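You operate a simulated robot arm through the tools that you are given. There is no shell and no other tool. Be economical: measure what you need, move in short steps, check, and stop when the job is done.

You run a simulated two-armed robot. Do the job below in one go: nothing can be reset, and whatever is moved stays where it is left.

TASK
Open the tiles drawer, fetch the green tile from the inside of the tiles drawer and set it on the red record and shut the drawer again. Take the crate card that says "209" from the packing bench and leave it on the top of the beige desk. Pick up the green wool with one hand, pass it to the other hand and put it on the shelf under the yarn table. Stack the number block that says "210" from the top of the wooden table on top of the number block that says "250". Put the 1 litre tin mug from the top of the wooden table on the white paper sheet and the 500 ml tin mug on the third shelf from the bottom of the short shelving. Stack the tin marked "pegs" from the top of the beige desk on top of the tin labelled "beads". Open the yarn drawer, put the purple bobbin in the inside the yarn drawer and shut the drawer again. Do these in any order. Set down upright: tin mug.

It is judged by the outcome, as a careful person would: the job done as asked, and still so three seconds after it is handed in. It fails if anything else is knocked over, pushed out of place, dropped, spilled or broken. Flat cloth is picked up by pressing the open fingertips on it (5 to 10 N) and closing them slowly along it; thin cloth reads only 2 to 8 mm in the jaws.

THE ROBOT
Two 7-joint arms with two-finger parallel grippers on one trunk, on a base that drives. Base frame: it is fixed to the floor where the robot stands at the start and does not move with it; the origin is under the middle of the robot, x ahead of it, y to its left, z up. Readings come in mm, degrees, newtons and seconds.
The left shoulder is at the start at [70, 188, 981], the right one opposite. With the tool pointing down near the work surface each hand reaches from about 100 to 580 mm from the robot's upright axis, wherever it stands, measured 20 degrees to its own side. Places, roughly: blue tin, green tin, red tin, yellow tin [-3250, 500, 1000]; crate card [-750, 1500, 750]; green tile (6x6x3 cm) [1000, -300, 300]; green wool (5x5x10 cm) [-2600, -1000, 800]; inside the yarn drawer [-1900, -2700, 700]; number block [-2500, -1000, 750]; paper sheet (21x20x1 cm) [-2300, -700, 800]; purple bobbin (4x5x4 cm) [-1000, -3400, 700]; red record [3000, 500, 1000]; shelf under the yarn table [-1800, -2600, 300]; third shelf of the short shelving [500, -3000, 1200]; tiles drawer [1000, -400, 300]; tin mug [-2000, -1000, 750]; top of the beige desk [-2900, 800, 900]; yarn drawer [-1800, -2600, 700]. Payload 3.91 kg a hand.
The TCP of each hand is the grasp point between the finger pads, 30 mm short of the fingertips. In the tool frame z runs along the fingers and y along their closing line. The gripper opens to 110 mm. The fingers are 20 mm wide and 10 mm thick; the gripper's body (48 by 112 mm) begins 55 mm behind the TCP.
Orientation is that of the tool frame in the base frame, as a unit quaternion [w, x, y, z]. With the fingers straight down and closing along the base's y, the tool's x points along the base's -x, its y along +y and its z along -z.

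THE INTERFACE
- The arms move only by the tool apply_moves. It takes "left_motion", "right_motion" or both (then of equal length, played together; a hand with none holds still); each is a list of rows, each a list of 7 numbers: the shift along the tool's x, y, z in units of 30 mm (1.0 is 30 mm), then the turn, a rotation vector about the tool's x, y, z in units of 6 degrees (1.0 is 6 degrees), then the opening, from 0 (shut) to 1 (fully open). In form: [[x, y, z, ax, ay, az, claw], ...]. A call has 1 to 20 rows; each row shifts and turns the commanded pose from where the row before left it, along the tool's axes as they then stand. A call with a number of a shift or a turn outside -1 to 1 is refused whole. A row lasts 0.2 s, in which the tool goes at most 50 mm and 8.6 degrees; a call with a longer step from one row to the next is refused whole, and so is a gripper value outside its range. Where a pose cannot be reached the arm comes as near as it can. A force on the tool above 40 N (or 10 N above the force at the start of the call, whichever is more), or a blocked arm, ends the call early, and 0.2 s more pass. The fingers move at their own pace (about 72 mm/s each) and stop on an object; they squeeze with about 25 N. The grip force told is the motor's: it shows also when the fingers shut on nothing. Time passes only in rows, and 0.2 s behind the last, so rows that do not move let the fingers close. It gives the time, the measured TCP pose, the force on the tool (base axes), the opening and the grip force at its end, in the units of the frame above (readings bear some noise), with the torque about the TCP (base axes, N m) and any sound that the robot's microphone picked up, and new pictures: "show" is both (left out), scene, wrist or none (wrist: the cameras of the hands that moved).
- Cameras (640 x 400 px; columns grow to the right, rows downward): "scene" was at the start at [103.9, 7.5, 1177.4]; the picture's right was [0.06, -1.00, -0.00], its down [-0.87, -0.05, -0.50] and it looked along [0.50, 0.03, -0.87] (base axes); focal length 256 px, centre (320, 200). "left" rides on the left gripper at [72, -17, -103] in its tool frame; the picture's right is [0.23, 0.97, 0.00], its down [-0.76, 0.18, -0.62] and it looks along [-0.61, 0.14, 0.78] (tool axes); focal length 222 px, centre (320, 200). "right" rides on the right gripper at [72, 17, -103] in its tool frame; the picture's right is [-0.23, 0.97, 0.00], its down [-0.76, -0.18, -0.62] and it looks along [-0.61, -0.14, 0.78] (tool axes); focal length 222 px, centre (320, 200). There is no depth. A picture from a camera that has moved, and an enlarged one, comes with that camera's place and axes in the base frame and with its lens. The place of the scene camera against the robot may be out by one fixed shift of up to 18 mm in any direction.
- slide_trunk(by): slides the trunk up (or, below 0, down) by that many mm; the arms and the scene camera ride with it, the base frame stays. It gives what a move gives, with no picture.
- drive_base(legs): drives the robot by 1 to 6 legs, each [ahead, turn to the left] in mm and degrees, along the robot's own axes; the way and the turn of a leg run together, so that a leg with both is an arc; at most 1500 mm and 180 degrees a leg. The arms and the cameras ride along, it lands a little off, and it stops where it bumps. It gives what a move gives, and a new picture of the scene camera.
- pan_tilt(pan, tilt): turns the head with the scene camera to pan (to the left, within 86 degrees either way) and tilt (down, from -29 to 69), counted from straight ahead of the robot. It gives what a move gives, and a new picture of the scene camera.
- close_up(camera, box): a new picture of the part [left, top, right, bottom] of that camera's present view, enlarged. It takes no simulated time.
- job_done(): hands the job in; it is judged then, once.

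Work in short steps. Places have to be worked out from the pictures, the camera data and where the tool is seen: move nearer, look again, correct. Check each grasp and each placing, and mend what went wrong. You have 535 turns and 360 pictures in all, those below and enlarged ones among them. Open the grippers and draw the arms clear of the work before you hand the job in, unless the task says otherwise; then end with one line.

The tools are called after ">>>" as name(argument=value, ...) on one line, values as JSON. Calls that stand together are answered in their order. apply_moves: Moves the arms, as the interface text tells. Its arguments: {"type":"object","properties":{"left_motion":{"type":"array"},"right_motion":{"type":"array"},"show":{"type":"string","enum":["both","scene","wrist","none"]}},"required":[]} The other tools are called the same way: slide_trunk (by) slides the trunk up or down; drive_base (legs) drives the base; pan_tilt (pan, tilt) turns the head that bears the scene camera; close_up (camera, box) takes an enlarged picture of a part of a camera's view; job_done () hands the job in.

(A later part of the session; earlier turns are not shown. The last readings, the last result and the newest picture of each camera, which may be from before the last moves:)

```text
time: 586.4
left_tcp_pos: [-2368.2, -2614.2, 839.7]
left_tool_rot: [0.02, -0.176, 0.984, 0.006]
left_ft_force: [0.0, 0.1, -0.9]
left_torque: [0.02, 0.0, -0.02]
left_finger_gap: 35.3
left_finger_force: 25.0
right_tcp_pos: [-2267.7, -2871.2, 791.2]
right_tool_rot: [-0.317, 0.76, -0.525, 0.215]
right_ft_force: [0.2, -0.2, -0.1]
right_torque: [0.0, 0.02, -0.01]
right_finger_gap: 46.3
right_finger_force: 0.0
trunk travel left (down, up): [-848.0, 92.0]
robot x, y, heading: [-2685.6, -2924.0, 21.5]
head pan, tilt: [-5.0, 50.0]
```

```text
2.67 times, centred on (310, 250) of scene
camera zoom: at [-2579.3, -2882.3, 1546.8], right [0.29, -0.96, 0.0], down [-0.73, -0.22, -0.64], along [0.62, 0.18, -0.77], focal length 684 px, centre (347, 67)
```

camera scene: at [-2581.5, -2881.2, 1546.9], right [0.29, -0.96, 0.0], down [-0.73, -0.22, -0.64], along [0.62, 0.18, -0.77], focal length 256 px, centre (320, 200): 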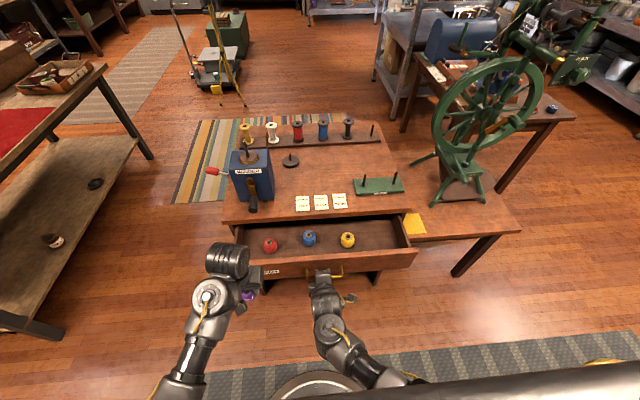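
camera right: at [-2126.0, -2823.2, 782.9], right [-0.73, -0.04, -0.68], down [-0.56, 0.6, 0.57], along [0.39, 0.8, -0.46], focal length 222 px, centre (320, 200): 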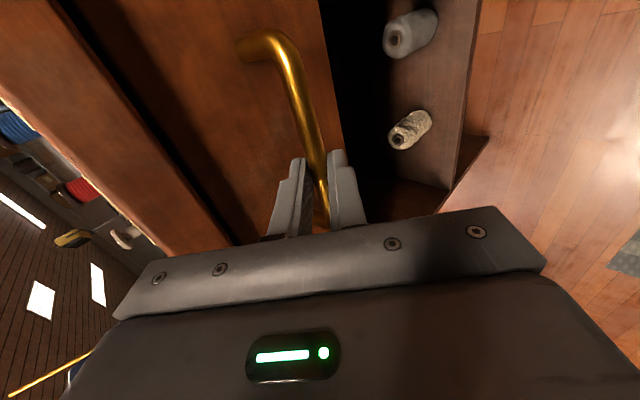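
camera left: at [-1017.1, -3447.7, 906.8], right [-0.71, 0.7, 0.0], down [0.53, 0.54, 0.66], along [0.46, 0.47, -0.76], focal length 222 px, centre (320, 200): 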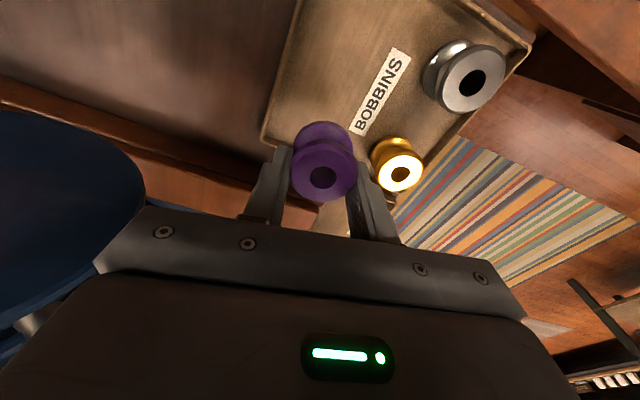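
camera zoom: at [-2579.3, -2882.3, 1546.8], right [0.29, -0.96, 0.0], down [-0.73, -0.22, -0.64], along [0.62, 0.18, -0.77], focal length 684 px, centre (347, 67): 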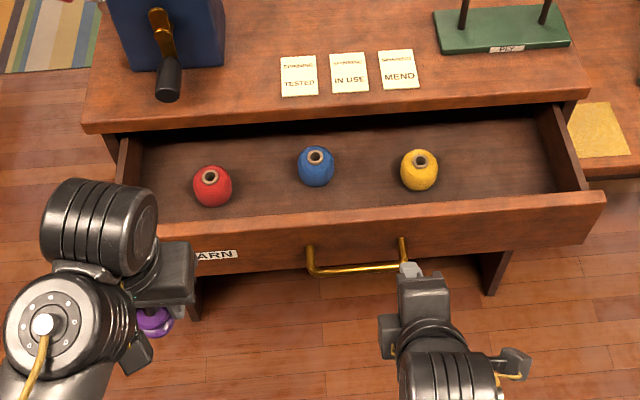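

Place the bobbin between the red and blue balls. Pull the right hand up/back further, then drive 100 mm forward with the trunk slightly raised.

>>> apply_moves(right_motion=[[0, 0, -0.9, 0, 0, 0, 0.42], [0, 0, -0.9, 0, 0, 0, 0.42], [0, 0, -0.9, 0, 0, 0, 0.42], [0, 0, -0.9, 0, 0, 0, 0.42]], left_motion=[[-0.7, -0.5, -0.2, 0, 0, 0, 0.1], [-0.7, -0.5, -0.2, 0, 0, 0, 0.1], [-0.8, -0.5, 0, 0, 0, 0, 0.1], [-0.8, -0.5, 0, 0, 0, 0, 0.1]], show="none")

>>> drive_base(legs=[[90, 0]])

>>> close_up(camera="left", box=[0, 0, 640, 400])

```text
time: 587.4
left_tcp_pos: [-2262.8, -2638.7, 853.9]
left_tool_rot: [0.021, -0.176, 0.984, 0.006]
left_ft_force: [-0.1, 0.6, -1.2]
left_torque: [0.01, -0.01, 0.02]
left_finger_gap: 35.3
left_finger_force: 24.5
right_tcp_pos: [-2339.4, -2898.1, 865.6]
right_tool_rot: [-0.317, 0.761, -0.524, 0.216]
right_ft_force: [0.4, -0.9, 1.2]
right_torque: [0.02, 0.01, 0.0]
right_finger_gap: 46.0
right_finger_force: 0.1
trunk travel left (down, up): [-848.0, 92.0]
robot x, y, heading: [-2686.9, -2923.9, 21.8]
head pan, tilt: [-5.0, 50.0]
```

```text
time: 588.5
left_tcp_pos: [-2178.3, -2606.7, 854.4]
left_tool_rot: [0.02, -0.176, 0.984, 0.006]
left_ft_force: [0.4, -0.4, -0.8]
left_torque: [-0.02, 0.03, -0.02]
left_finger_gap: 35.6
left_finger_force: 25.1
right_tcp_pos: [-2257.0, -2864.9, 865.5]
right_tool_rot: [-0.316, 0.76, -0.525, 0.216]
right_ft_force: [-0.9, 0.5, -0.4]
right_torque: [-0.02, 0.0, 0.0]
right_finger_gap: 46.4
right_finger_force: 0.2
trunk travel left (down, up): [-848.0, 92.0]
robot x, y, heading: [-2608.3, -2894.3, 21.7]
head pan, tilt: [-5.0, 50.0]
camera scene: at [-2496.7, -2848.4, 1546.7], right [0.29, -0.96, 0.0], down [-0.73, -0.22, -0.64], along [0.62, 0.18, -0.77], focal length 256 px, centre (320, 200)
```

scene: 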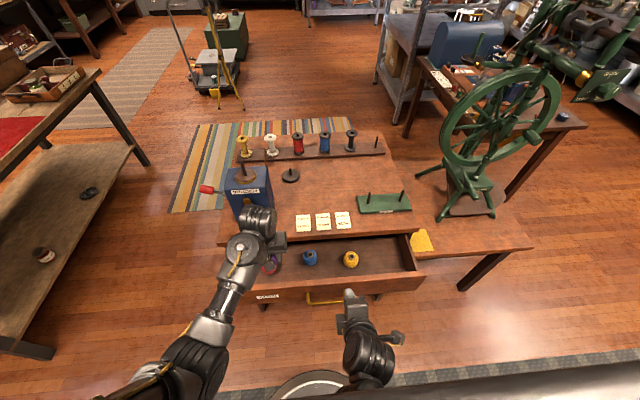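

```text
1.00 times, centred on (320, 200) of left (not enlarged: the box is as wide or as high as the picture)
camera zoom: at [-2244.9, -2648.5, 954.9], right [-0.55, 0.83, -0.01], down [0.63, 0.42, 0.66], along [0.55, 0.36, -0.76], focal length 222 px, centre (320, 200)
```

zoom: 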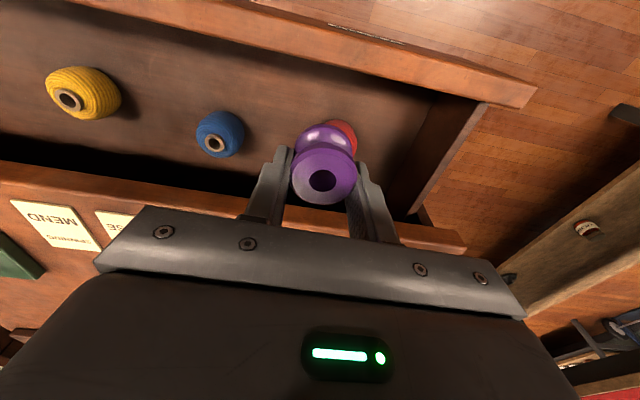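

Move over the gap between red and blue (target ≈(-2124,-2626)) and lower to check.

>>> apply_moves(left_motion=[[-0.7, -0.6, 0, 0, 0, 0, 0.1], [-0.77, -0.62, 0, 0, 0, 0, 0.1], [0, 0, 0.8, 0, 0, 0, 0.1], [0, 0, 0.8, 0, 0, 0, 0.1]], show="both")

```text
time: 589.5
left_tcp_pos: [-2125.7, -2624.9, 807.7]
left_tool_rot: [0.02, -0.176, 0.984, 0.005]
left_ft_force: [0.6, -0.4, -0.9]
left_torque: [0.0, 0.02, 0.0]
left_finger_gap: 35.4
left_finger_force: 25.6
right_tcp_pos: [-2257.3, -2864.3, 865.0]
right_tool_rot: [-0.317, 0.76, -0.524, 0.215]
right_ft_force: [0.5, -0.4, -0.5]
right_torque: [-0.02, -0.04, -0.03]
right_finger_gap: 45.9
right_finger_force: 0.0
trunk travel left (down, up): [-848.0, 92.0]
robot x, y, heading: [-2603.8, -2891.8, 21.6]
head pan, tilt: [-5.0, 50.0]
camera scene: at [-2496.8, -2848.9, 1546.8], right [0.29, -0.96, 0.0], down [-0.73, -0.22, -0.64], along [0.62, 0.18, -0.77], focal length 256 px, centre (320, 200)
camera left: at [-2190.7, -2667.0, 908.4], right [-0.55, 0.83, -0.01], down [0.63, 0.42, 0.66], along [0.55, 0.36, -0.76], focal length 222 px, centre (320, 200)
```

scene: 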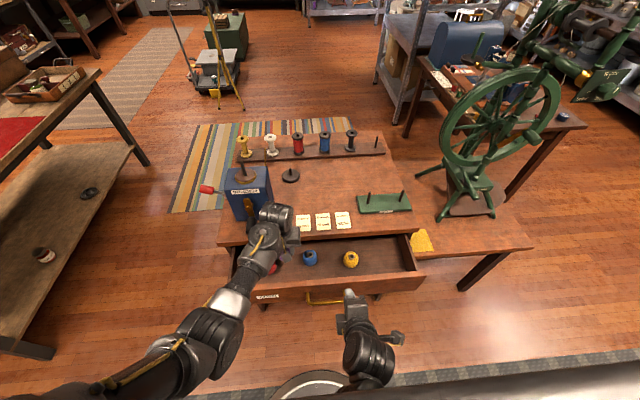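
left: 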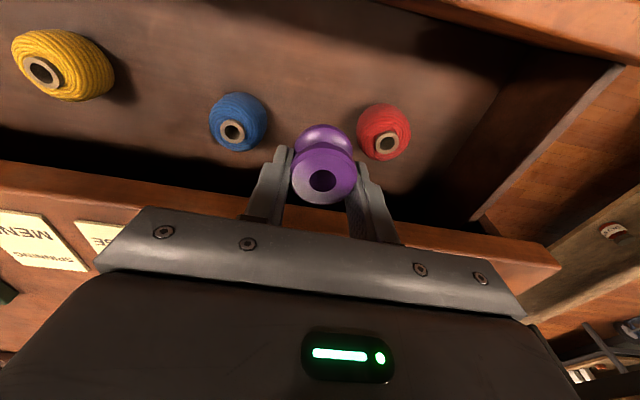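

Well between the balls. Lower gradually until the bobbin touches the drawer floor.

>>> apply_moves(left_motion=[[0.1, 0, 0.7, 0, 0, 0, 0.1], [0, 0, 0.7, 0, 0, 0, 0.1], [0, 0, 0.5, 0, 0, 0, 0.1], [0, 0, 0.3, 0, 0, 0, 0.1]], show="wrist")

```text
time: 590.5
left_tcp_pos: [-2125.4, -2623.6, 741.5]
left_tool_rot: [0.02, -0.176, 0.984, 0.006]
left_ft_force: [-0.6, 0.5, -1.2]
left_torque: [0.01, 0.0, 0.01]
left_finger_gap: 35.3
left_finger_force: 24.9
right_tcp_pos: [-2257.6, -2865.0, 866.8]
right_tool_rot: [-0.316, 0.761, -0.525, 0.216]
right_ft_force: [-0.3, -0.2, 0.1]
right_torque: [-0.03, 0.05, 0.01]
right_finger_gap: 46.2
right_finger_force: 0.1
trunk travel left (down, up): [-848.0, 92.0]
robot x, y, heading: [-2606.5, -2890.5, 21.8]
head pan, tilt: [-5.0, 50.0]
camera left: at [-2190.4, -2665.9, 841.3], right [-0.55, 0.83, -0.01], down [0.63, 0.42, 0.66], along [0.55, 0.36, -0.76], focal length 222 px, centre (320, 200)
```

left: 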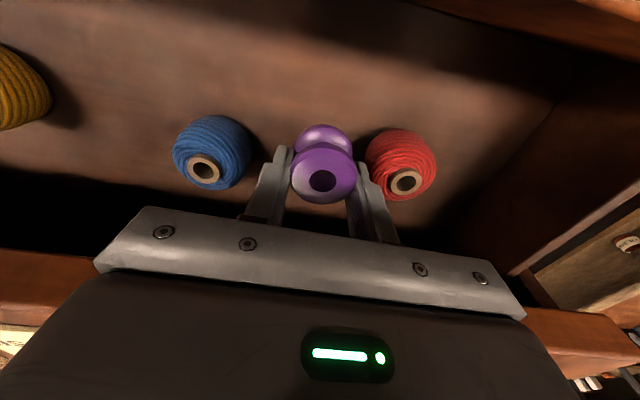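

>>> apply_moves(left_motion=[[0, -0.2, 0.1, 0, 0, 0, 0.1], [0, 0, 0.3, 0, 0, 0, 0.1], [0, 0, 0.2, 0, 0, 0, 0.1], [0, 0, 0.15, 0, 0, 0, 0.1], [0, 0, 0.15, 0, 0, 0, 0.1]], show="wrist")

```text
time: 591.7
left_tcp_pos: [-2122.1, -2628.7, 714.2]
left_tool_rot: [0.019, -0.176, 0.984, 0.005]
left_ft_force: [-0.2, -0.3, -1.0]
left_torque: [-0.02, 0.02, -0.02]
left_finger_gap: 35.3
left_finger_force: 24.8
right_tcp_pos: [-2256.9, -2864.7, 866.2]
right_tool_rot: [-0.316, 0.761, -0.525, 0.215]
right_ft_force: [0.3, -0.9, -0.1]
right_torque: [0.0, 0.01, -0.02]
right_finger_gap: 46.2
right_finger_force: 0.1
trunk travel left (down, up): [-848.0, 92.0]
robot x, y, heading: [-2607.1, -2891.3, 21.6]
head pan, tilt: [-5.0, 50.0]
camera left: at [-2186.6, -2671.0, 815.0], right [-0.55, 0.83, -0.01], down [0.63, 0.42, 0.66], along [0.55, 0.36, -0.76], focal length 222 px, centre (320, 200)
```

left: 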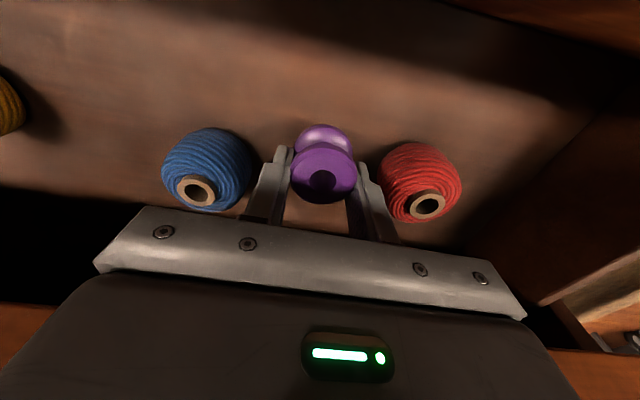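

>>> apply_moves(left_motion=[[0, 0, 0.2, 0, 0, 0, 0.1], [0, 0, 0.15, 0, 0, 0, 0.1], [0, 0, 0.15, 0, 0, 0, 0.1], [0, 0, 0.15, 0, 0, 0, 0.1], [0, 0, 0.15, 0, 0, 0, 0.1], [0, 0, 0.15, 0, 0, 0, 0.1]], show="wrist")

```text
time: 593.1
left_tcp_pos: [-2118.3, -2629.2, 687.9]
left_tool_rot: [0.021, -0.176, 0.984, 0.006]
left_ft_force: [0.7, 0.9, 0.8]
left_torque: [-0.05, 0.0, 0.05]
left_finger_gap: 35.3
left_finger_force: 24.8
right_tcp_pos: [-2257.6, -2865.5, 867.4]
right_tool_rot: [-0.317, 0.76, -0.525, 0.216]
right_ft_force: [0.3, -0.9, 0.4]
right_torque: [-0.01, 0.02, 0.01]
right_finger_gap: 46.2
right_finger_force: 0.1
trunk travel left (down, up): [-848.0, 92.0]
robot x, y, heading: [-2604.6, -2891.4, 21.8]
head pan, tilt: [-5.0, 50.0]
camera left: at [-2184.5, -2670.9, 787.5], right [-0.55, 0.83, -0.01], down [0.63, 0.42, 0.66], along [0.55, 0.36, -0.75], focal length 222 px, centre (320, 200)
```

left: 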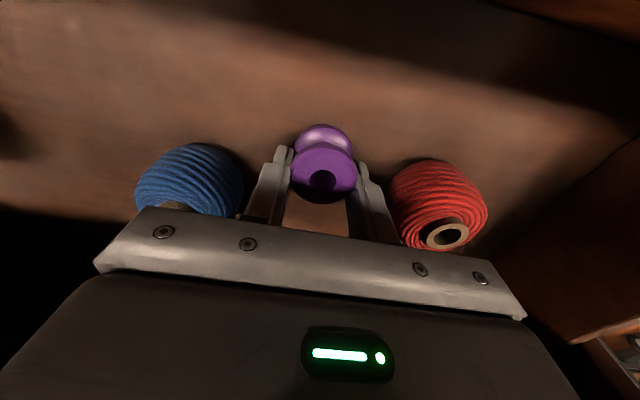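

Touching down. Open slightly and withdraw upward.

>>> apply_moves(left_motion=[[0, 0, 0.05, 0, 0, 0, 0.1], [0, 0, 0, 0, 0, 0, 0.4], [0, 0, 0, 0, 0, 0, 0.44], [0, 0, -0.5, 0, 0, 0, 0.44], [0, 0, -0.8, 0, 0, 0, 0.44], [0, 0, -0.9, 0, 0, 0, 0.44], [0, 0, -0.9, 0, 0, 0, 0.44], [0, 0, -0.9, 0, 0, 0, 0.44]], show="wrist")

```text
time: 594.9
left_tcp_pos: [-2124.9, -2630.6, 804.7]
left_tool_rot: [0.02, -0.176, 0.984, 0.006]
left_ft_force: [0.2, 0.2, -0.1]
left_torque: [-0.02, 0.05, -0.04]
left_finger_gap: 48.5
left_finger_force: 0.0
right_tcp_pos: [-2256.6, -2865.2, 865.6]
right_tool_rot: [-0.316, 0.761, -0.524, 0.216]
right_ft_force: [-0.7, 0.5, -0.1]
right_torque: [0.0, 0.02, 0.0]
right_finger_gap: 46.2
right_finger_force: 0.1
trunk travel left (down, up): [-848.0, 92.0]
robot x, y, heading: [-2606.3, -2896.8, 21.7]
head pan, tilt: [-5.0, 50.0]
camera left: at [-2190.8, -2672.7, 905.8], right [-0.55, 0.83, -0.01], down [0.63, 0.42, 0.66], along [0.55, 0.36, -0.76], focal length 222 px, centre (320, 200)
```

left: 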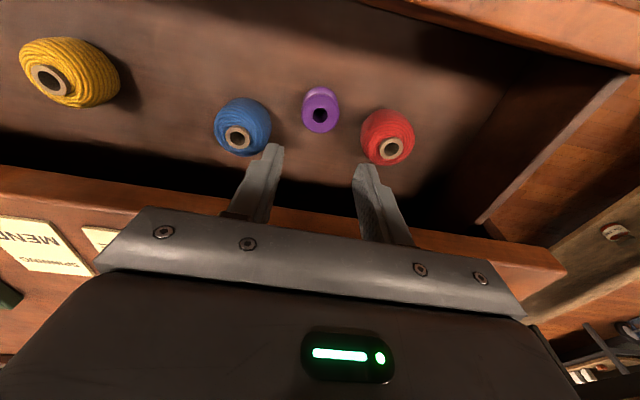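

Bobbin stands in the drawer. Retract the left hand behind the drawer front, close its fingers, to push the drawer shut.

>>> apply_moves(left_motion=[[0, 0, -0.3, 0, 0, 0, 0.2], [0.9, 0, 0, 0, 0, 0, 0], [0.9, 0, 0, 0, 0, 0, 0], [0.9, 0, 0, 0, 0, 0, 0], [0.9, 0, 0, 0, 0, 0, 0], [0.9, 0, 0, 0, 0, 0, 0], [0.5, 0, 0, 0, 0, 0, 0]], show="both")

```text
time: 596.5
left_tcp_pos: [-2266.5, -2681.4, 807.8]
left_tool_rot: [0.02, -0.176, 0.984, 0.005]
left_ft_force: [0.3, 0.1, -0.1]
left_torque: [0.01, 0.01, 0.0]
left_finger_gap: 0.0
left_finger_force: 25.1
right_tcp_pos: [-2258.2, -2864.1, 866.4]
right_tool_rot: [-0.317, 0.76, -0.524, 0.217]
right_ft_force: [0.4, 0.1, 0.1]
right_torque: [0.04, 0.01, -0.02]
right_finger_gap: 46.3
right_finger_force: 0.0
trunk travel left (down, up): [-848.0, 92.0]
robot x, y, heading: [-2609.0, -2894.2, 21.8]
head pan, tilt: [-5.0, 50.0]
camera scene: at [-2497.6, -2848.5, 1546.8], right [0.29, -0.96, 0.0], down [-0.73, -0.22, -0.64], along [0.62, 0.18, -0.77], focal length 256 px, centre (320, 200)
camera left: at [-2331.8, -2724.4, 908.0], right [-0.55, 0.83, -0.01], down [0.63, 0.42, 0.66], along [0.55, 0.36, -0.76], focal length 222 px, centre (320, 200)
```

scene: 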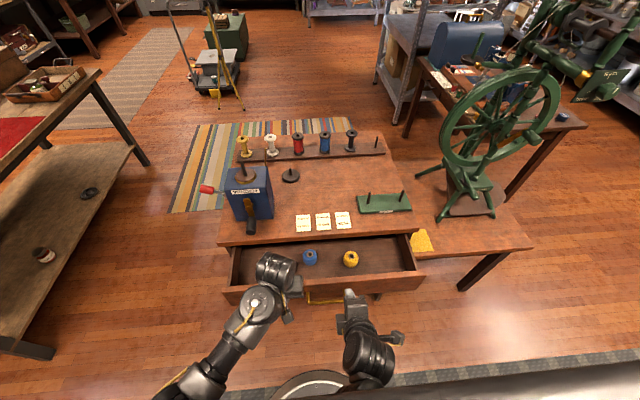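
left: 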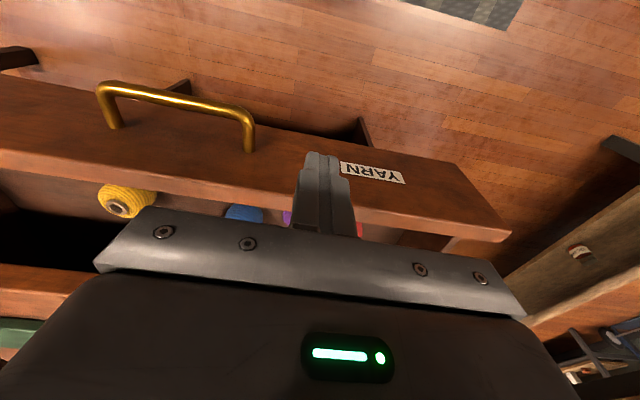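

>>> drive_base(legs=[[-80, 0]])

>>> apply_moves(left_motion=[[0, 0, 0.6, 0, 0, 0, 0], [0, 0, 0.6, 0, 0, 0, 0], [0, 0, 0.6, 0, 0, 0, 0]], show="wrist")

```text
time: 597.5
left_tcp_pos: [-2337.9, -2710.3, 807.1]
left_tool_rot: [0.021, -0.176, 0.984, 0.006]
left_ft_force: [-0.7, -0.2, -0.2]
left_torque: [-0.01, 0.0, 0.01]
left_finger_gap: 0.0
left_finger_force: 25.0
right_tcp_pos: [-2330.1, -2893.5, 866.2]
right_tool_rot: [-0.317, 0.76, -0.525, 0.216]
right_ft_force: [-0.1, 0.2, 0.6]
right_torque: [-0.02, 0.01, -0.02]
right_finger_gap: 46.2
right_finger_force: 0.0
trunk travel left (down, up): [-848.0, 92.0]
robot x, y, heading: [-2675.7, -2922.3, 21.5]
head pan, tilt: [-5.0, 50.0]
camera scene: at [-2569.6, -2877.2, 1546.8], right [0.29, -0.96, 0.0], down [-0.73, -0.22, -0.64], along [0.62, 0.19, -0.77], focal length 256 px, centre (320, 200)
```

scene: 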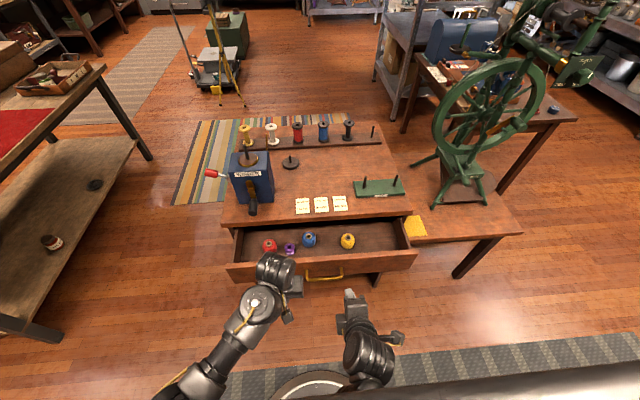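

```text
time: 598.3
left_tcp_pos: [-2336.3, -2709.5, 753.5]
left_tool_rot: [0.02, -0.176, 0.984, 0.005]
left_ft_force: [0.0, -0.5, 0.0]
left_torque: [0.0, 0.0, 0.03]
left_finger_gap: 0.1
left_finger_force: 25.1
right_tcp_pos: [-2328.9, -2891.9, 865.6]
right_tool_rot: [-0.316, 0.761, -0.525, 0.215]
right_ft_force: [-0.7, -0.5, 0.3]
right_torque: [-0.01, -0.02, 0.0]
right_finger_gap: 46.4
right_finger_force: 0.1
trunk travel left (down, up): [-848.0, 92.0]
robot x, y, heading: [-2678.0, -2924.8, 21.7]
head pan, tilt: [-5.0, 50.0]
camera left: at [-2401.7, -2752.1, 853.9], right [-0.55, 0.83, -0.01], down [0.63, 0.42, 0.66], along [0.55, 0.36, -0.76], focal length 222 px, centre (320, 200)
```

left: 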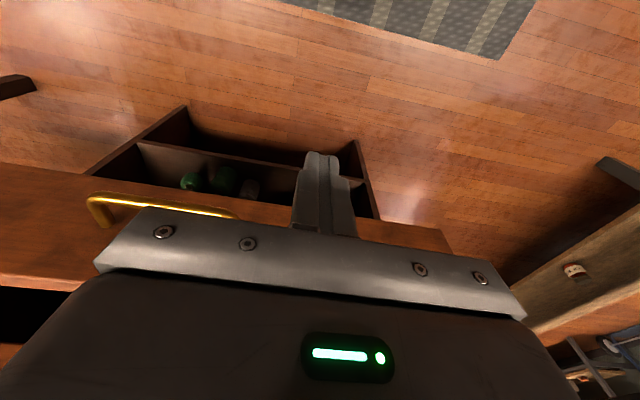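

Fingers are in front of the drawer face. Drive forward 250 mm to push the drawer in.

>>> drive_base(legs=[[245, 0]])

>>> apply_moves(left_motion=[[-0.4, 0, 0, 0, 0, 0, 0], [-0.4, 0, 0, 0, 0, 0, 0], [-0.3, 0, 0, 0, 0, 0, 0], [-0.3, 0, 0, 0, 0, 0, 0], [-0.3, 0, 0, 0, 0, 0, 0], [-0.3, 0, 0, 0, 0, 0, 0]], show="scene")

```text
time: 600.1
left_tcp_pos: [-2111.0, -2618.8, 753.4]
left_tool_rot: [0.021, -0.177, 0.984, 0.005]
left_ft_force: [0.5, 0.6, -0.5]
left_torque: [0.01, -0.04, 0.01]
left_finger_gap: 0.1
left_finger_force: 24.8
right_tcp_pos: [-2102.6, -2800.9, 867.1]
right_tool_rot: [-0.317, 0.76, -0.524, 0.217]
right_ft_force: [-1.2, -0.1, 0.3]
right_torque: [0.0, -0.03, 0.01]
right_finger_gap: 46.2
right_finger_force: 0.1
trunk travel left (down, up): [-848.0, 92.0]
robot x, y, heading: [-2452.6, -2830.3, 21.9]
head pan, tilt: [-5.0, 50.0]
camera scene: at [-2342.8, -2786.3, 1546.8], right [0.29, -0.96, 0.0], down [-0.73, -0.22, -0.64], along [0.62, 0.19, -0.77], focal length 256 px, centre (320, 200)
```

scene: 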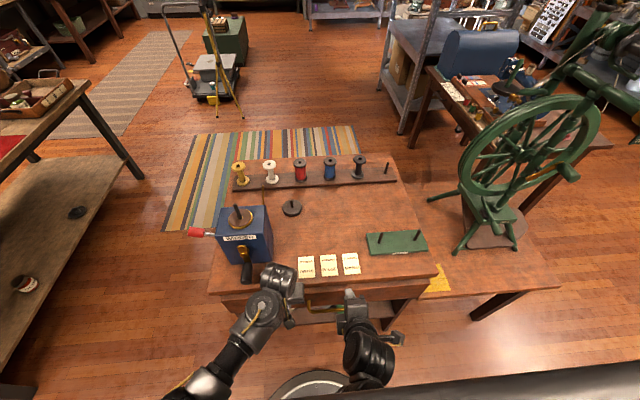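

```text
time: 601.0
left_tcp_pos: [-2090.4, -2611.3, 749.9]
left_tool_rot: [0.008, -0.175, 0.985, 0.007]
left_ft_force: [-26.9, -9.7, 14.5]
left_torque: [0.42, -0.57, 0.35]
left_finger_gap: 0.0
left_finger_force: 24.6
right_tcp_pos: [-2104.0, -2802.7, 867.3]
right_tool_rot: [-0.318, 0.761, -0.523, 0.216]
right_ft_force: [-0.1, -0.5, -0.7]
right_torque: [-0.01, 0.01, -0.01]
right_finger_gap: 45.9
right_finger_force: 0.0
trunk travel left (down, up): [-848.0, 92.0]
robot x, y, heading: [-2452.3, -2830.2, 22.1]
head pan, tilt: [-5.0, 50.0]
stopped in row 4 (left hand): the force on the tool passed its limit at 50 N (the readings are from after the stop); the commanded pose is now the measured one
camera scene: at [-2345.3, -2787.3, 1547.2], right [0.29, -0.96, 0.0], down [-0.73, -0.22, -0.64], along [0.62, 0.19, -0.77], focal length 256 px, centre (320, 200)
```

scene: 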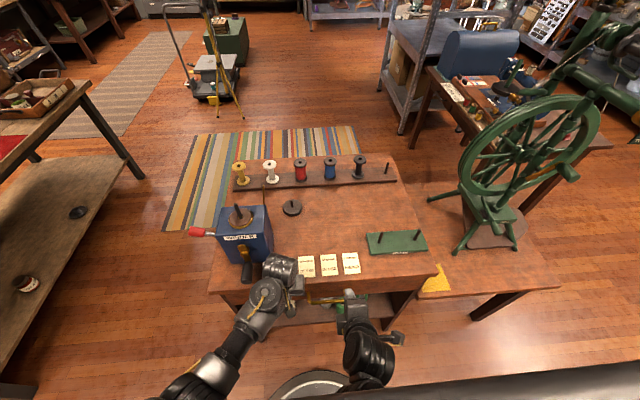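

The force's height (~768) shows I'm pressing the table's overhang, so the drawer may still be a little open. Retract the left hand and use the tilted right hand lower down.

>>> apply_moves(left_motion=[[0.6, 0, 0, 0, 0, 0, 0], [0.9, 0, -0.3, 0, 0, 0, 0], [0.9, 0, -0.5, 0, 0, 0, 0], [0.9, 0.5, -0.5, 0, 0, 0, 0], [0, 0.5, 0, 0, 0, 0, 0], [0, 0, 0, 0, 0, 0, 0], [0, 0, 0, 0, 0, 0, 0]], right_motion=[[0.6, 0, 0, 0, 0, 0, 0], [0.8, 0, 0, 0, 0, 0, 0], [0.3, 0.7, 0.7, 0, 0, 0, 0], [0, 0.7, 0.7, 0, 0, 0, 0], [0, 0.7, 0.7, 0, 0, 0, 0], [0, 0.7, 0.7, 0, 0, 0, 0], [0, 0.7, 0.7, 0, 0, 0, 0]], show="both")

```text
time: 602.5
left_tcp_pos: [-2192.6, -2615.4, 786.7]
left_tool_rot: [0.012, -0.177, 0.984, 0.007]
left_ft_force: [-0.4, -0.9, -0.7]
left_torque: [-0.01, 0.01, 0.01]
left_finger_gap: 0.0
left_finger_force: 25.4
right_tcp_pos: [-2086.2, -2847.5, 717.2]
right_tool_rot: [-0.318, 0.761, -0.523, 0.216]
right_ft_force: [0.1, -0.4, 0.8]
right_torque: [-0.02, 0.0, -0.03]
right_finger_gap: 0.0
right_finger_force: 25.4
trunk travel left (down, up): [-848.0, 92.0]
robot x, y, heading: [-2454.5, -2833.2, 21.7]
head pan, tilt: [-5.0, 50.0]
camera scene: at [-2343.3, -2786.1, 1546.8], right [0.29, -0.96, 0.0], down [-0.73, -0.22, -0.64], along [0.61, 0.19, -0.77], focal length 256 px, centre (320, 200)
camera right: at [-2139.6, -2944.4, 779.0], right [-0.72, -0.03, -0.69], down [-0.57, 0.6, 0.57], along [0.39, 0.8, -0.45], focal length 222 px, centre (320, 200)
camera left: at [-2256.1, -2658.2, 888.9], right [-0.55, 0.83, 0.0], down [0.64, 0.42, 0.64], along [0.54, 0.36, -0.77], focal length 222 px, centre (320, 200)
```

scene: 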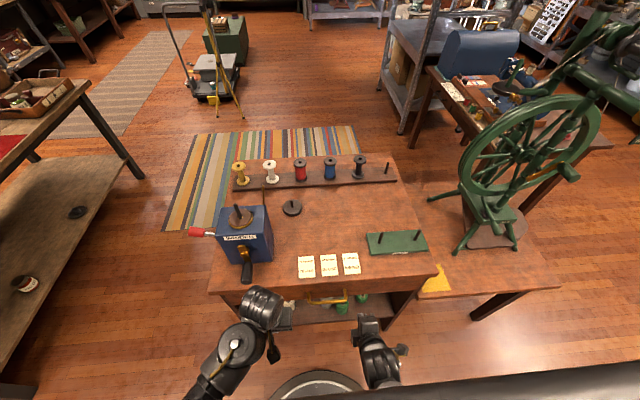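
right: 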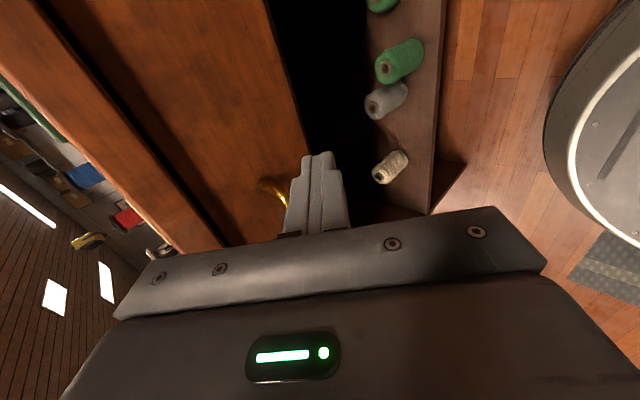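
left: 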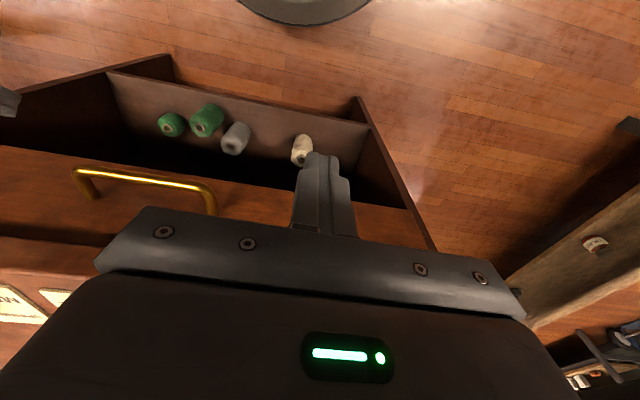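

Raise the tips 15 mm and push forward in small steps until it stops.

>>> apply_moves(right_motion=[[0, -0.35, -0.35, 0, 0, 0, 0], [0, -0.35, 0.35, 0, 0, 0, 0], [0, -0.35, 0.35, 0, 0, 0, 0], [0, -0.25, 0.25, 0, 0, 0, 0], [0, -0.2, 0.2, 0, 0, 0, 0], [0, -0.2, 0.2, 0, 0, 0, 0], [0, -0.2, 0.2, 0, 0, 0, 0], [0, -0.2, 0.2, 0, 0, 0, 0], [0, -0.2, 0.2, 0, 0, 0, 0]], show="wrist")

```text
time: 604.5
left_tcp_pos: [-2195.1, -2618.1, 788.5]
left_tool_rot: [0.013, -0.175, 0.984, 0.006]
left_ft_force: [0.4, 0.3, 0.1]
left_torque: [0.02, 0.0, 0.0]
left_finger_gap: 0.0
left_finger_force: 25.1
right_tcp_pos: [-2013.8, -2821.3, 732.1]
right_tool_rot: [-0.315, 0.762, -0.524, 0.214]
right_ft_force: [-32.0, -15.6, 10.8]
right_torque: [-0.12, 0.21, 0.07]
right_finger_gap: 0.3
right_finger_force: 25.0
trunk travel left (down, up): [-848.0, 92.0]
robot x, y, heading: [-2450.5, -2831.5, 21.5]
head pan, tilt: [-5.0, 50.0]
camera right: at [-2067.5, -2918.3, 793.3], right [-0.73, -0.03, -0.69], down [-0.57, 0.6, 0.57], along [0.39, 0.8, -0.45], focal length 222 px, centre (320, 200)
```

right: 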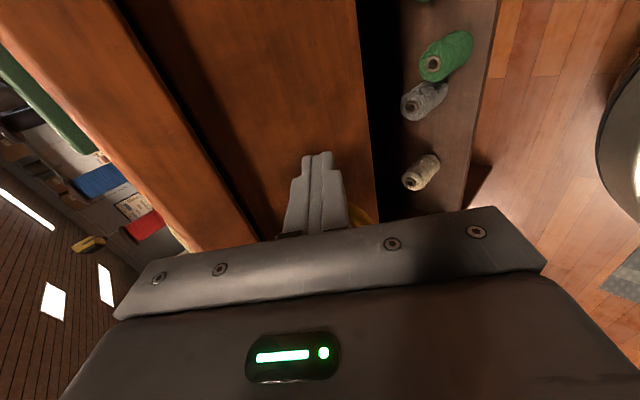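

Tip position matches the closed drawer face measured before, with a firm stop. Retract and verify visually.

>>> apply_moves(right_motion=[[0, 0.5, -0.5, 0, 0, 0, 0], [0, 0, -0.9, 0, 0, 0, 0], [0, 0, -0.9, 0, 0, 0, 0], [0, 0, -0.9, 0, 0, 0, 0], [0, 0, -0.9, 0, 0, 0, 0]], show="none")

>>> drive_base(legs=[[-260, 0]])

>>> close_up(camera="scene", box=[190, 180, 430, 330])

```text
time: 605.8
left_tcp_pos: [-2192.6, -2615.1, 787.1]
left_tool_rot: [0.011, -0.176, 0.984, 0.006]
left_ft_force: [-0.6, 0.1, -0.1]
left_torque: [-0.01, 0.0, -0.03]
left_finger_gap: 0.0
left_finger_force: 25.1
right_tcp_pos: [-2099.9, -2853.2, 809.4]
right_tool_rot: [-0.317, 0.761, -0.523, 0.216]
right_ft_force: [-0.4, -1.1, -0.3]
right_torque: [0.01, 0.0, -0.02]
right_finger_gap: 0.0
right_finger_force: 25.2
trunk travel left (down, up): [-848.0, 92.0]
robot x, y, heading: [-2448.6, -2833.8, 22.0]
head pan, tilt: [-5.0, 50.0]
```

```text
time: 607.6
left_tcp_pos: [-2430.7, -2711.7, 787.5]
left_tool_rot: [0.011, -0.176, 0.984, 0.007]
left_ft_force: [0.4, -0.3, -0.2]
left_torque: [-0.01, -0.01, -0.01]
left_finger_gap: 0.0
left_finger_force: 24.7
right_tcp_pos: [-2336.4, -2949.1, 807.8]
right_tool_rot: [-0.316, 0.761, -0.524, 0.215]
right_ft_force: [0.1, 0.4, -0.2]
right_torque: [-0.01, 0.0, -0.04]
right_finger_gap: 0.0
right_finger_force: 25.2
trunk travel left (down, up): [-848.0, 92.0]
robot x, y, heading: [-2689.0, -2925.0, 22.0]
head pan, tilt: [-5.0, 50.0]
camera scene: at [-2581.3, -2882.1, 1546.8], right [0.29, -0.96, 0.0], down [-0.73, -0.22, -0.64], along [0.62, 0.19, -0.77], focal length 256 px, centre (320, 200)
```

scene: 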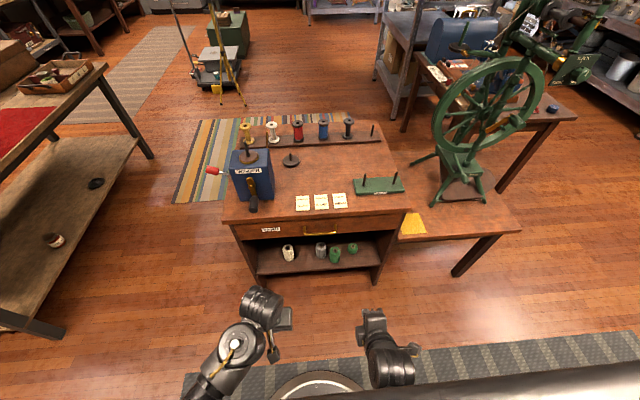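

```text
2.67 times, centred on (310, 255) of scene
camera zoom: at [-2581.3, -2882.1, 1546.8], right [0.29, -0.96, 0.0], down [-0.73, -0.22, -0.64], along [0.62, 0.19, -0.77], focal length 684 px, centre (347, 53)
```

zoom: 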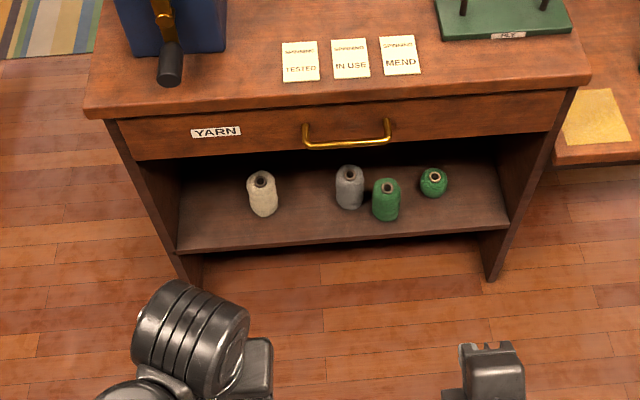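

Drawer shut, wool and bobbin done. Last: the 500 ml mug. I re-pose the right hand to a forward-tilted grip (default yaw) and drive to the wooden table's back side.

>>> apply_moves(right_motion=[[0, 0, 0, 0, 0, 1, 0.9], [0, 0, 0, 0, 0, 1, 0.9], [0, 0, 0, 0, 0, 1, 0.9], [0, 0, 0, 0, 0, 1, 0.9], [0, 0, 0, 0, 0, 1, 0.9], [0, 0, 0, 0, 0, 1, 0.9], [0, 0, 0, 0, 0, 1, 0.9], [0, 0, 0, 0, 0, 1, 0.9], [0, 0, 0, 0, 0, 1, 0.9], [0, 0, 0, 0, 0, 1, 0.9], [0, 0, 0, 0, 0, 1, 0.9], [0, 0, 0, 0, 0, 1, 0.9], [0, 0, 0, 0, 0, 1, 0.9], [0, 0, 0, 0, 0, 1, 0.9], [0, 0, 0, 0, -0.8, 0.8, 0.9], [0, 0, 0, 0, -0.8, 0, 0.9], [0, 0, 0, 0, -0.8, 0, 0.9], [0, 0, 0, 0, -0.8, 0, 0.9]], show="none")

>>> slide_trunk(by=90)

>>> drive_base(legs=[[0, 77], [690, 0], [0, -75], [870, 0]])

```text
time: 611.4
left_tcp_pos: [-2430.5, -2712.5, 786.5]
left_tool_rot: [0.012, -0.175, 0.984, 0.007]
left_ft_force: [-0.3, -0.5, 0.0]
left_torque: [0.0, -0.01, -0.01]
left_finger_gap: 0.1
left_finger_force: 25.2
right_tcp_pos: [-2338.1, -2950.1, 808.1]
right_tool_rot: [0.523, -0.164, 0.83, 0.099]
right_ft_force: [0.2, -0.2, 0.1]
right_torque: [0.0, -0.02, -0.01]
right_finger_gap: 99.1
right_finger_force: 0.1
trunk travel left (down, up): [-848.0, 92.0]
robot x, y, heading: [-2687.4, -2923.8, 21.9]
head pan, tilt: [-5.0, 50.0]
```

```text
time: 612.6
left_tcp_pos: [-2429.9, -2712.7, 877.8]
left_tool_rot: [0.012, -0.176, 0.984, 0.006]
left_ft_force: [-0.6, -0.9, 0.3]
left_torque: [0.03, 0.01, -0.02]
left_finger_gap: 0.1
left_finger_force: 24.9
right_tcp_pos: [-2337.6, -2949.1, 896.9]
right_tool_rot: [0.522, -0.164, 0.831, 0.098]
right_ft_force: [-0.1, 0.5, -0.1]
right_torque: [0.03, 0.02, 0.01]
right_finger_gap: 98.9
right_finger_force: 0.2
trunk travel left (down, up): [-938.0, 2.0]
robot x, y, heading: [-2688.1, -2923.0, 21.5]
head pan, tilt: [-5.0, 50.0]
```

```text
time: 627.0
left_tcp_pos: [-1685.4, -1740.3, 877.1]
left_tool_rot: [0.011, -0.163, 0.987, 0.006]
left_ft_force: [-0.1, 1.3, 1.1]
left_torque: [-0.02, -0.01, 0.02]
left_finger_gap: 0.0
left_finger_force: 24.9
right_tcp_pos: [-1597.8, -1979.3, 898.5]
right_tool_rot: [0.524, -0.153, 0.833, 0.091]
right_ft_force: [0.4, 0.0, 0.8]
right_torque: [-0.05, -0.01, 0.04]
right_finger_gap: 99.0
right_finger_force: 0.1
trunk travel left (down, up): [-938.0, 2.0]
robot x, y, heading: [-1944.7, -1948.8, 20.3]
head pan, tilt: [-5.0, 50.0]
camera scene: at [-1840.6, -1907.0, 1636.8], right [0.26, -0.96, 0.0], down [-0.74, -0.2, -0.64], along [0.62, 0.17, -0.77], focal length 256 px, centre (320, 200)
```

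scene: 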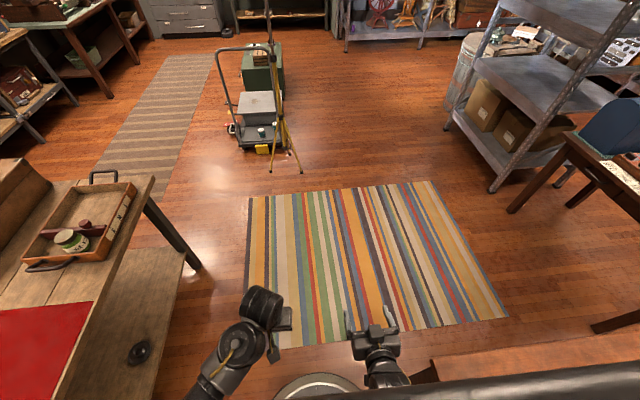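

>>> drive_base(legs=[[0, 12], [345, 0], [0, 108]])

>>> pan_tilt(pan=-5, tilt=40)

>>> close_up(camera="scene", box=[200, 100, 440, 250])

```text
time: 634.4
left_tcp_pos: [-1971.2, -1630.1, 877.4]
left_tool_rot: [0.0, 0.929, -0.369, -0.012]
left_ft_force: [0.7, -0.4, -0.6]
left_torque: [0.01, -0.02, -0.02]
left_finger_gap: 0.0
left_finger_force: 24.9
right_tcp_pos: [-1799.6, -1441.9, 899.3]
right_tool_rot: [-0.192, 0.793, -0.299, -0.495]
right_ft_force: [0.3, -0.4, -0.3]
right_torque: [0.01, -0.01, 0.0]
right_finger_gap: 99.1
right_finger_force: 0.1
trunk travel left (down, up): [-938.0, 2.0]
robot x, y, heading: [-1664.7, -1766.1, 138.3]
head pan, tilt: [-5.0, 50.0]
camera scene: at [-1766.2, -1673.6, 1636.8], right [0.73, 0.69, 0.0], down [0.52, -0.56, -0.64], along [-0.44, 0.47, -0.77], focal length 256 px, centre (320, 200)
```

scene: 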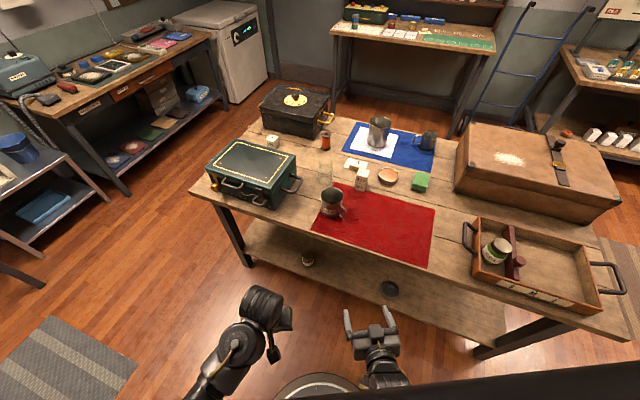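

```text
time: 635.1
left_tcp_pos: [-1972.3, -1630.4, 876.5]
left_tool_rot: [-0.001, 0.929, -0.37, -0.013]
left_ft_force: [-0.1, -0.3, -0.3]
left_torque: [-0.01, 0.01, -0.03]
left_finger_gap: 0.1
left_finger_force: 24.7
right_tcp_pos: [-1799.3, -1441.4, 897.9]
right_tool_rot: [-0.192, 0.793, -0.298, -0.495]
right_ft_force: [-0.5, 0.2, -0.3]
right_torque: [-0.04, -0.01, -0.02]
right_finger_gap: 99.0
right_finger_force: 0.0
trunk travel left (down, up): [-938.0, 2.0]
robot x, y, heading: [-1662.4, -1767.4, 138.0]
head pan, tilt: [-5.0, 40.0]
camera scene: at [-1771.8, -1667.9, 1650.9], right [0.73, 0.69, 0.0], down [0.44, -0.47, -0.77], along [-0.52, 0.56, -0.64], focal length 256 px, centre (320, 200)
```

scene: 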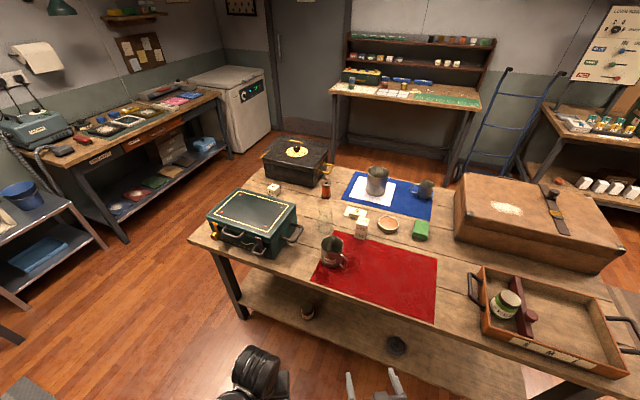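

```text
2.67 times, centred on (320, 175) of scene
camera zoom: at [-1771.8, -1667.9, 1650.9], right [0.73, 0.69, 0.0], down [0.44, -0.47, -0.77], along [-0.52, 0.56, -0.64], focal length 684 px, centre (320, 267)
```

zoom: 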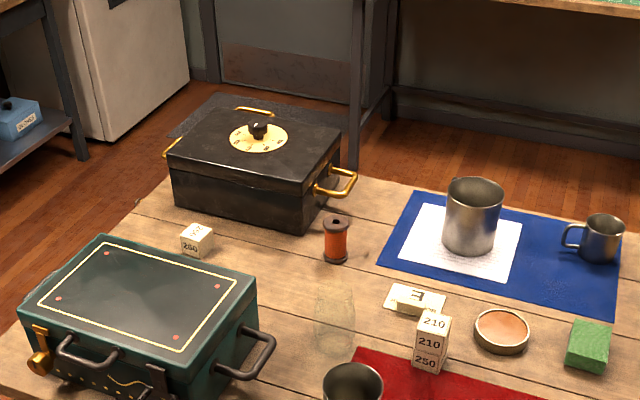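

>>> close_up(camera="scene", box=[290, 210, 390, 290])

```text
5.00 times, centred on (340, 250) of scene
camera zoom: at [-1771.8, -1667.9, 1650.9], right [0.73, 0.69, 0.0], down [0.44, -0.47, -0.77], along [-0.52, 0.56, -0.64], focal length 1283 px, centre (220, -50)
```

zoom: 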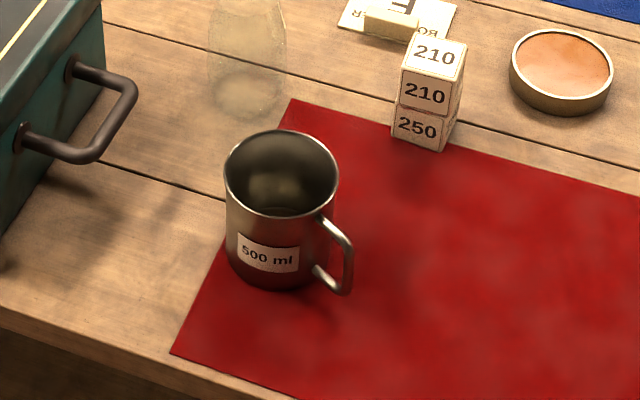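

Mug: centre (-2159,-1184), rim z≈919, 84 mm wide, handle toward +x. Drive 300 mm nearer, with the fingers fully open and pitched ~33° down.

>>> apply_moves(right_motion=[[0, 0, 0, 0, 0.6, 0, 1], [0, 0, 0, 0, 0.6, 0, 1]], show="none")

>>> drive_base(legs=[[295, 0]])

>>> close_up(camera="right", box=[0, 0, 640, 400])

```text
time: 635.7
left_tcp_pos: [-1971.8, -1630.3, 876.4]
left_tool_rot: [0.0, 0.929, -0.37, -0.013]
left_ft_force: [-0.3, -0.8, -0.5]
left_torque: [-0.02, -0.02, -0.01]
left_finger_gap: 0.1
left_finger_force: 24.8
right_tcp_pos: [-1798.9, -1440.9, 897.8]
right_tool_rot: [-0.173, 0.822, -0.31, -0.445]
right_ft_force: [-0.1, -0.1, 0.1]
right_torque: [0.02, -0.02, 0.03]
right_finger_gap: 110.1
right_finger_force: 0.1
trunk travel left (down, up): [-938.0, 2.0]
robot x, y, heading: [-1664.4, -1763.1, 138.5]
head pan, tilt: [-5.0, 40.0]
```

```text
time: 637.8
left_tcp_pos: [-2192.6, -1429.8, 877.5]
left_tool_rot: [0.0, 0.929, -0.371, -0.013]
left_ft_force: [-0.4, 1.2, 0.4]
left_torque: [-0.05, -0.01, 0.0]
left_finger_gap: 0.0
left_finger_force: 24.9
right_tcp_pos: [-2021.0, -1244.1, 899.0]
right_tool_rot: [-0.174, 0.821, -0.311, -0.445]
right_ft_force: [-0.7, 0.0, -0.2]
right_torque: [0.01, 0.01, 0.02]
right_finger_gap: 110.2
right_finger_force: 0.0
trunk travel left (down, up): [-938.0, 2.0]
robot x, y, heading: [-1883.2, -1567.0, 138.3]
head pan, tilt: [-5.0, 40.0]
camera scene: at [-1993.4, -1469.0, 1651.1], right [0.73, 0.68, 0.0], down [0.44, -0.47, -0.77], along [-0.52, 0.56, -0.64], focal length 256 px, centre (320, 200)
```

scene: 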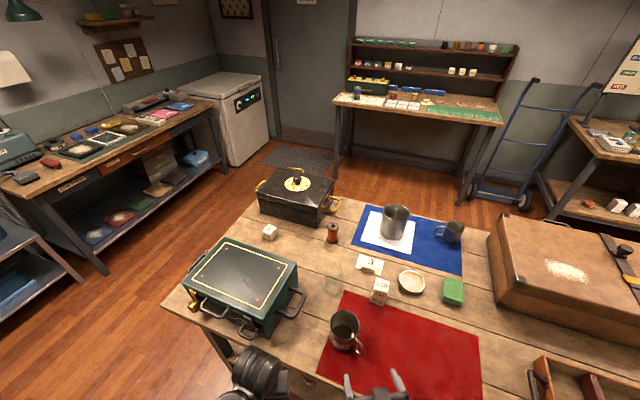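

```text
1.00 times, centred on (320, 200) of right (not enlarged: the box is as wide or as high as the picture)
camera zoom: at [-1937.7, -1337.5, 893.9], right [-0.74, -0.65, 0.18], down [0.19, 0.05, 0.98], along [-0.64, 0.76, 0.09], focal length 222 px, centre (320, 200)
```

zoom: 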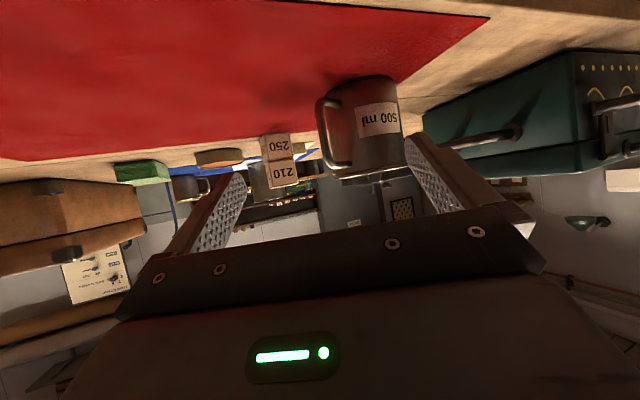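

Turn the hand 12° more about the vertical to clear the handle, then line up above/behind the mug.

>>> apply_moves(right_motion=[[0, 0, 0, -0.84, 0, -0.54, 1], [0, 0, 0, -0.84, 0, -0.54, 1], [-0.7, 0.2, 0, 0, 0, 0, 1], [-0.7, 0.2, 0, 0, 0, 0, 1], [-0.77, 0.17, 0, 0, 0, 0, 1]], show="both")

```text
time: 639.0
left_tcp_pos: [-2193.7, -1428.8, 876.7]
left_tool_rot: [0.0, 0.929, -0.37, -0.013]
left_ft_force: [0.4, 0.1, -0.1]
left_torque: [0.01, 0.01, 0.03]
left_finger_gap: 0.2
left_finger_force: 24.8
right_tcp_pos: [-2060.1, -1239.1, 952.2]
right_tool_rot: [-0.125, 0.851, -0.223, -0.459]
right_ft_force: [-0.4, 0.0, 0.5]
right_torque: [0.0, 0.0, 0.0]
right_finger_gap: 109.9
right_finger_force: 0.0
trunk travel left (down, up): [-938.0, 2.0]
robot x, y, heading: [-1885.1, -1566.9, 138.0]
head pan, tilt: [-5.0, 40.0]
camera scene: at [-1994.9, -1467.7, 1650.9], right [0.73, 0.68, 0.0], down [0.44, -0.47, -0.77], along [-0.52, 0.56, -0.64], focal length 256 px, centre (320, 200)
camera right: at [-1958.8, -1314.7, 948.8], right [-0.59, -0.79, 0.18], down [0.18, 0.1, 0.98], along [-0.79, 0.61, 0.08], focal length 222 px, centre (320, 200)
```

scene: 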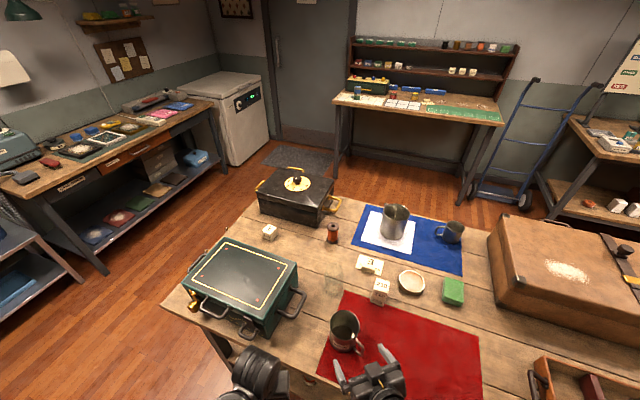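
right: 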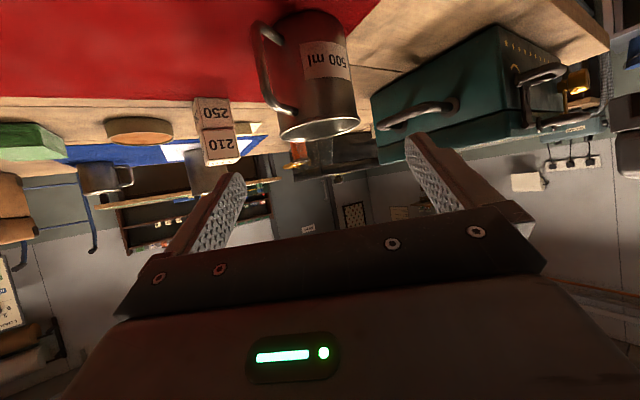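

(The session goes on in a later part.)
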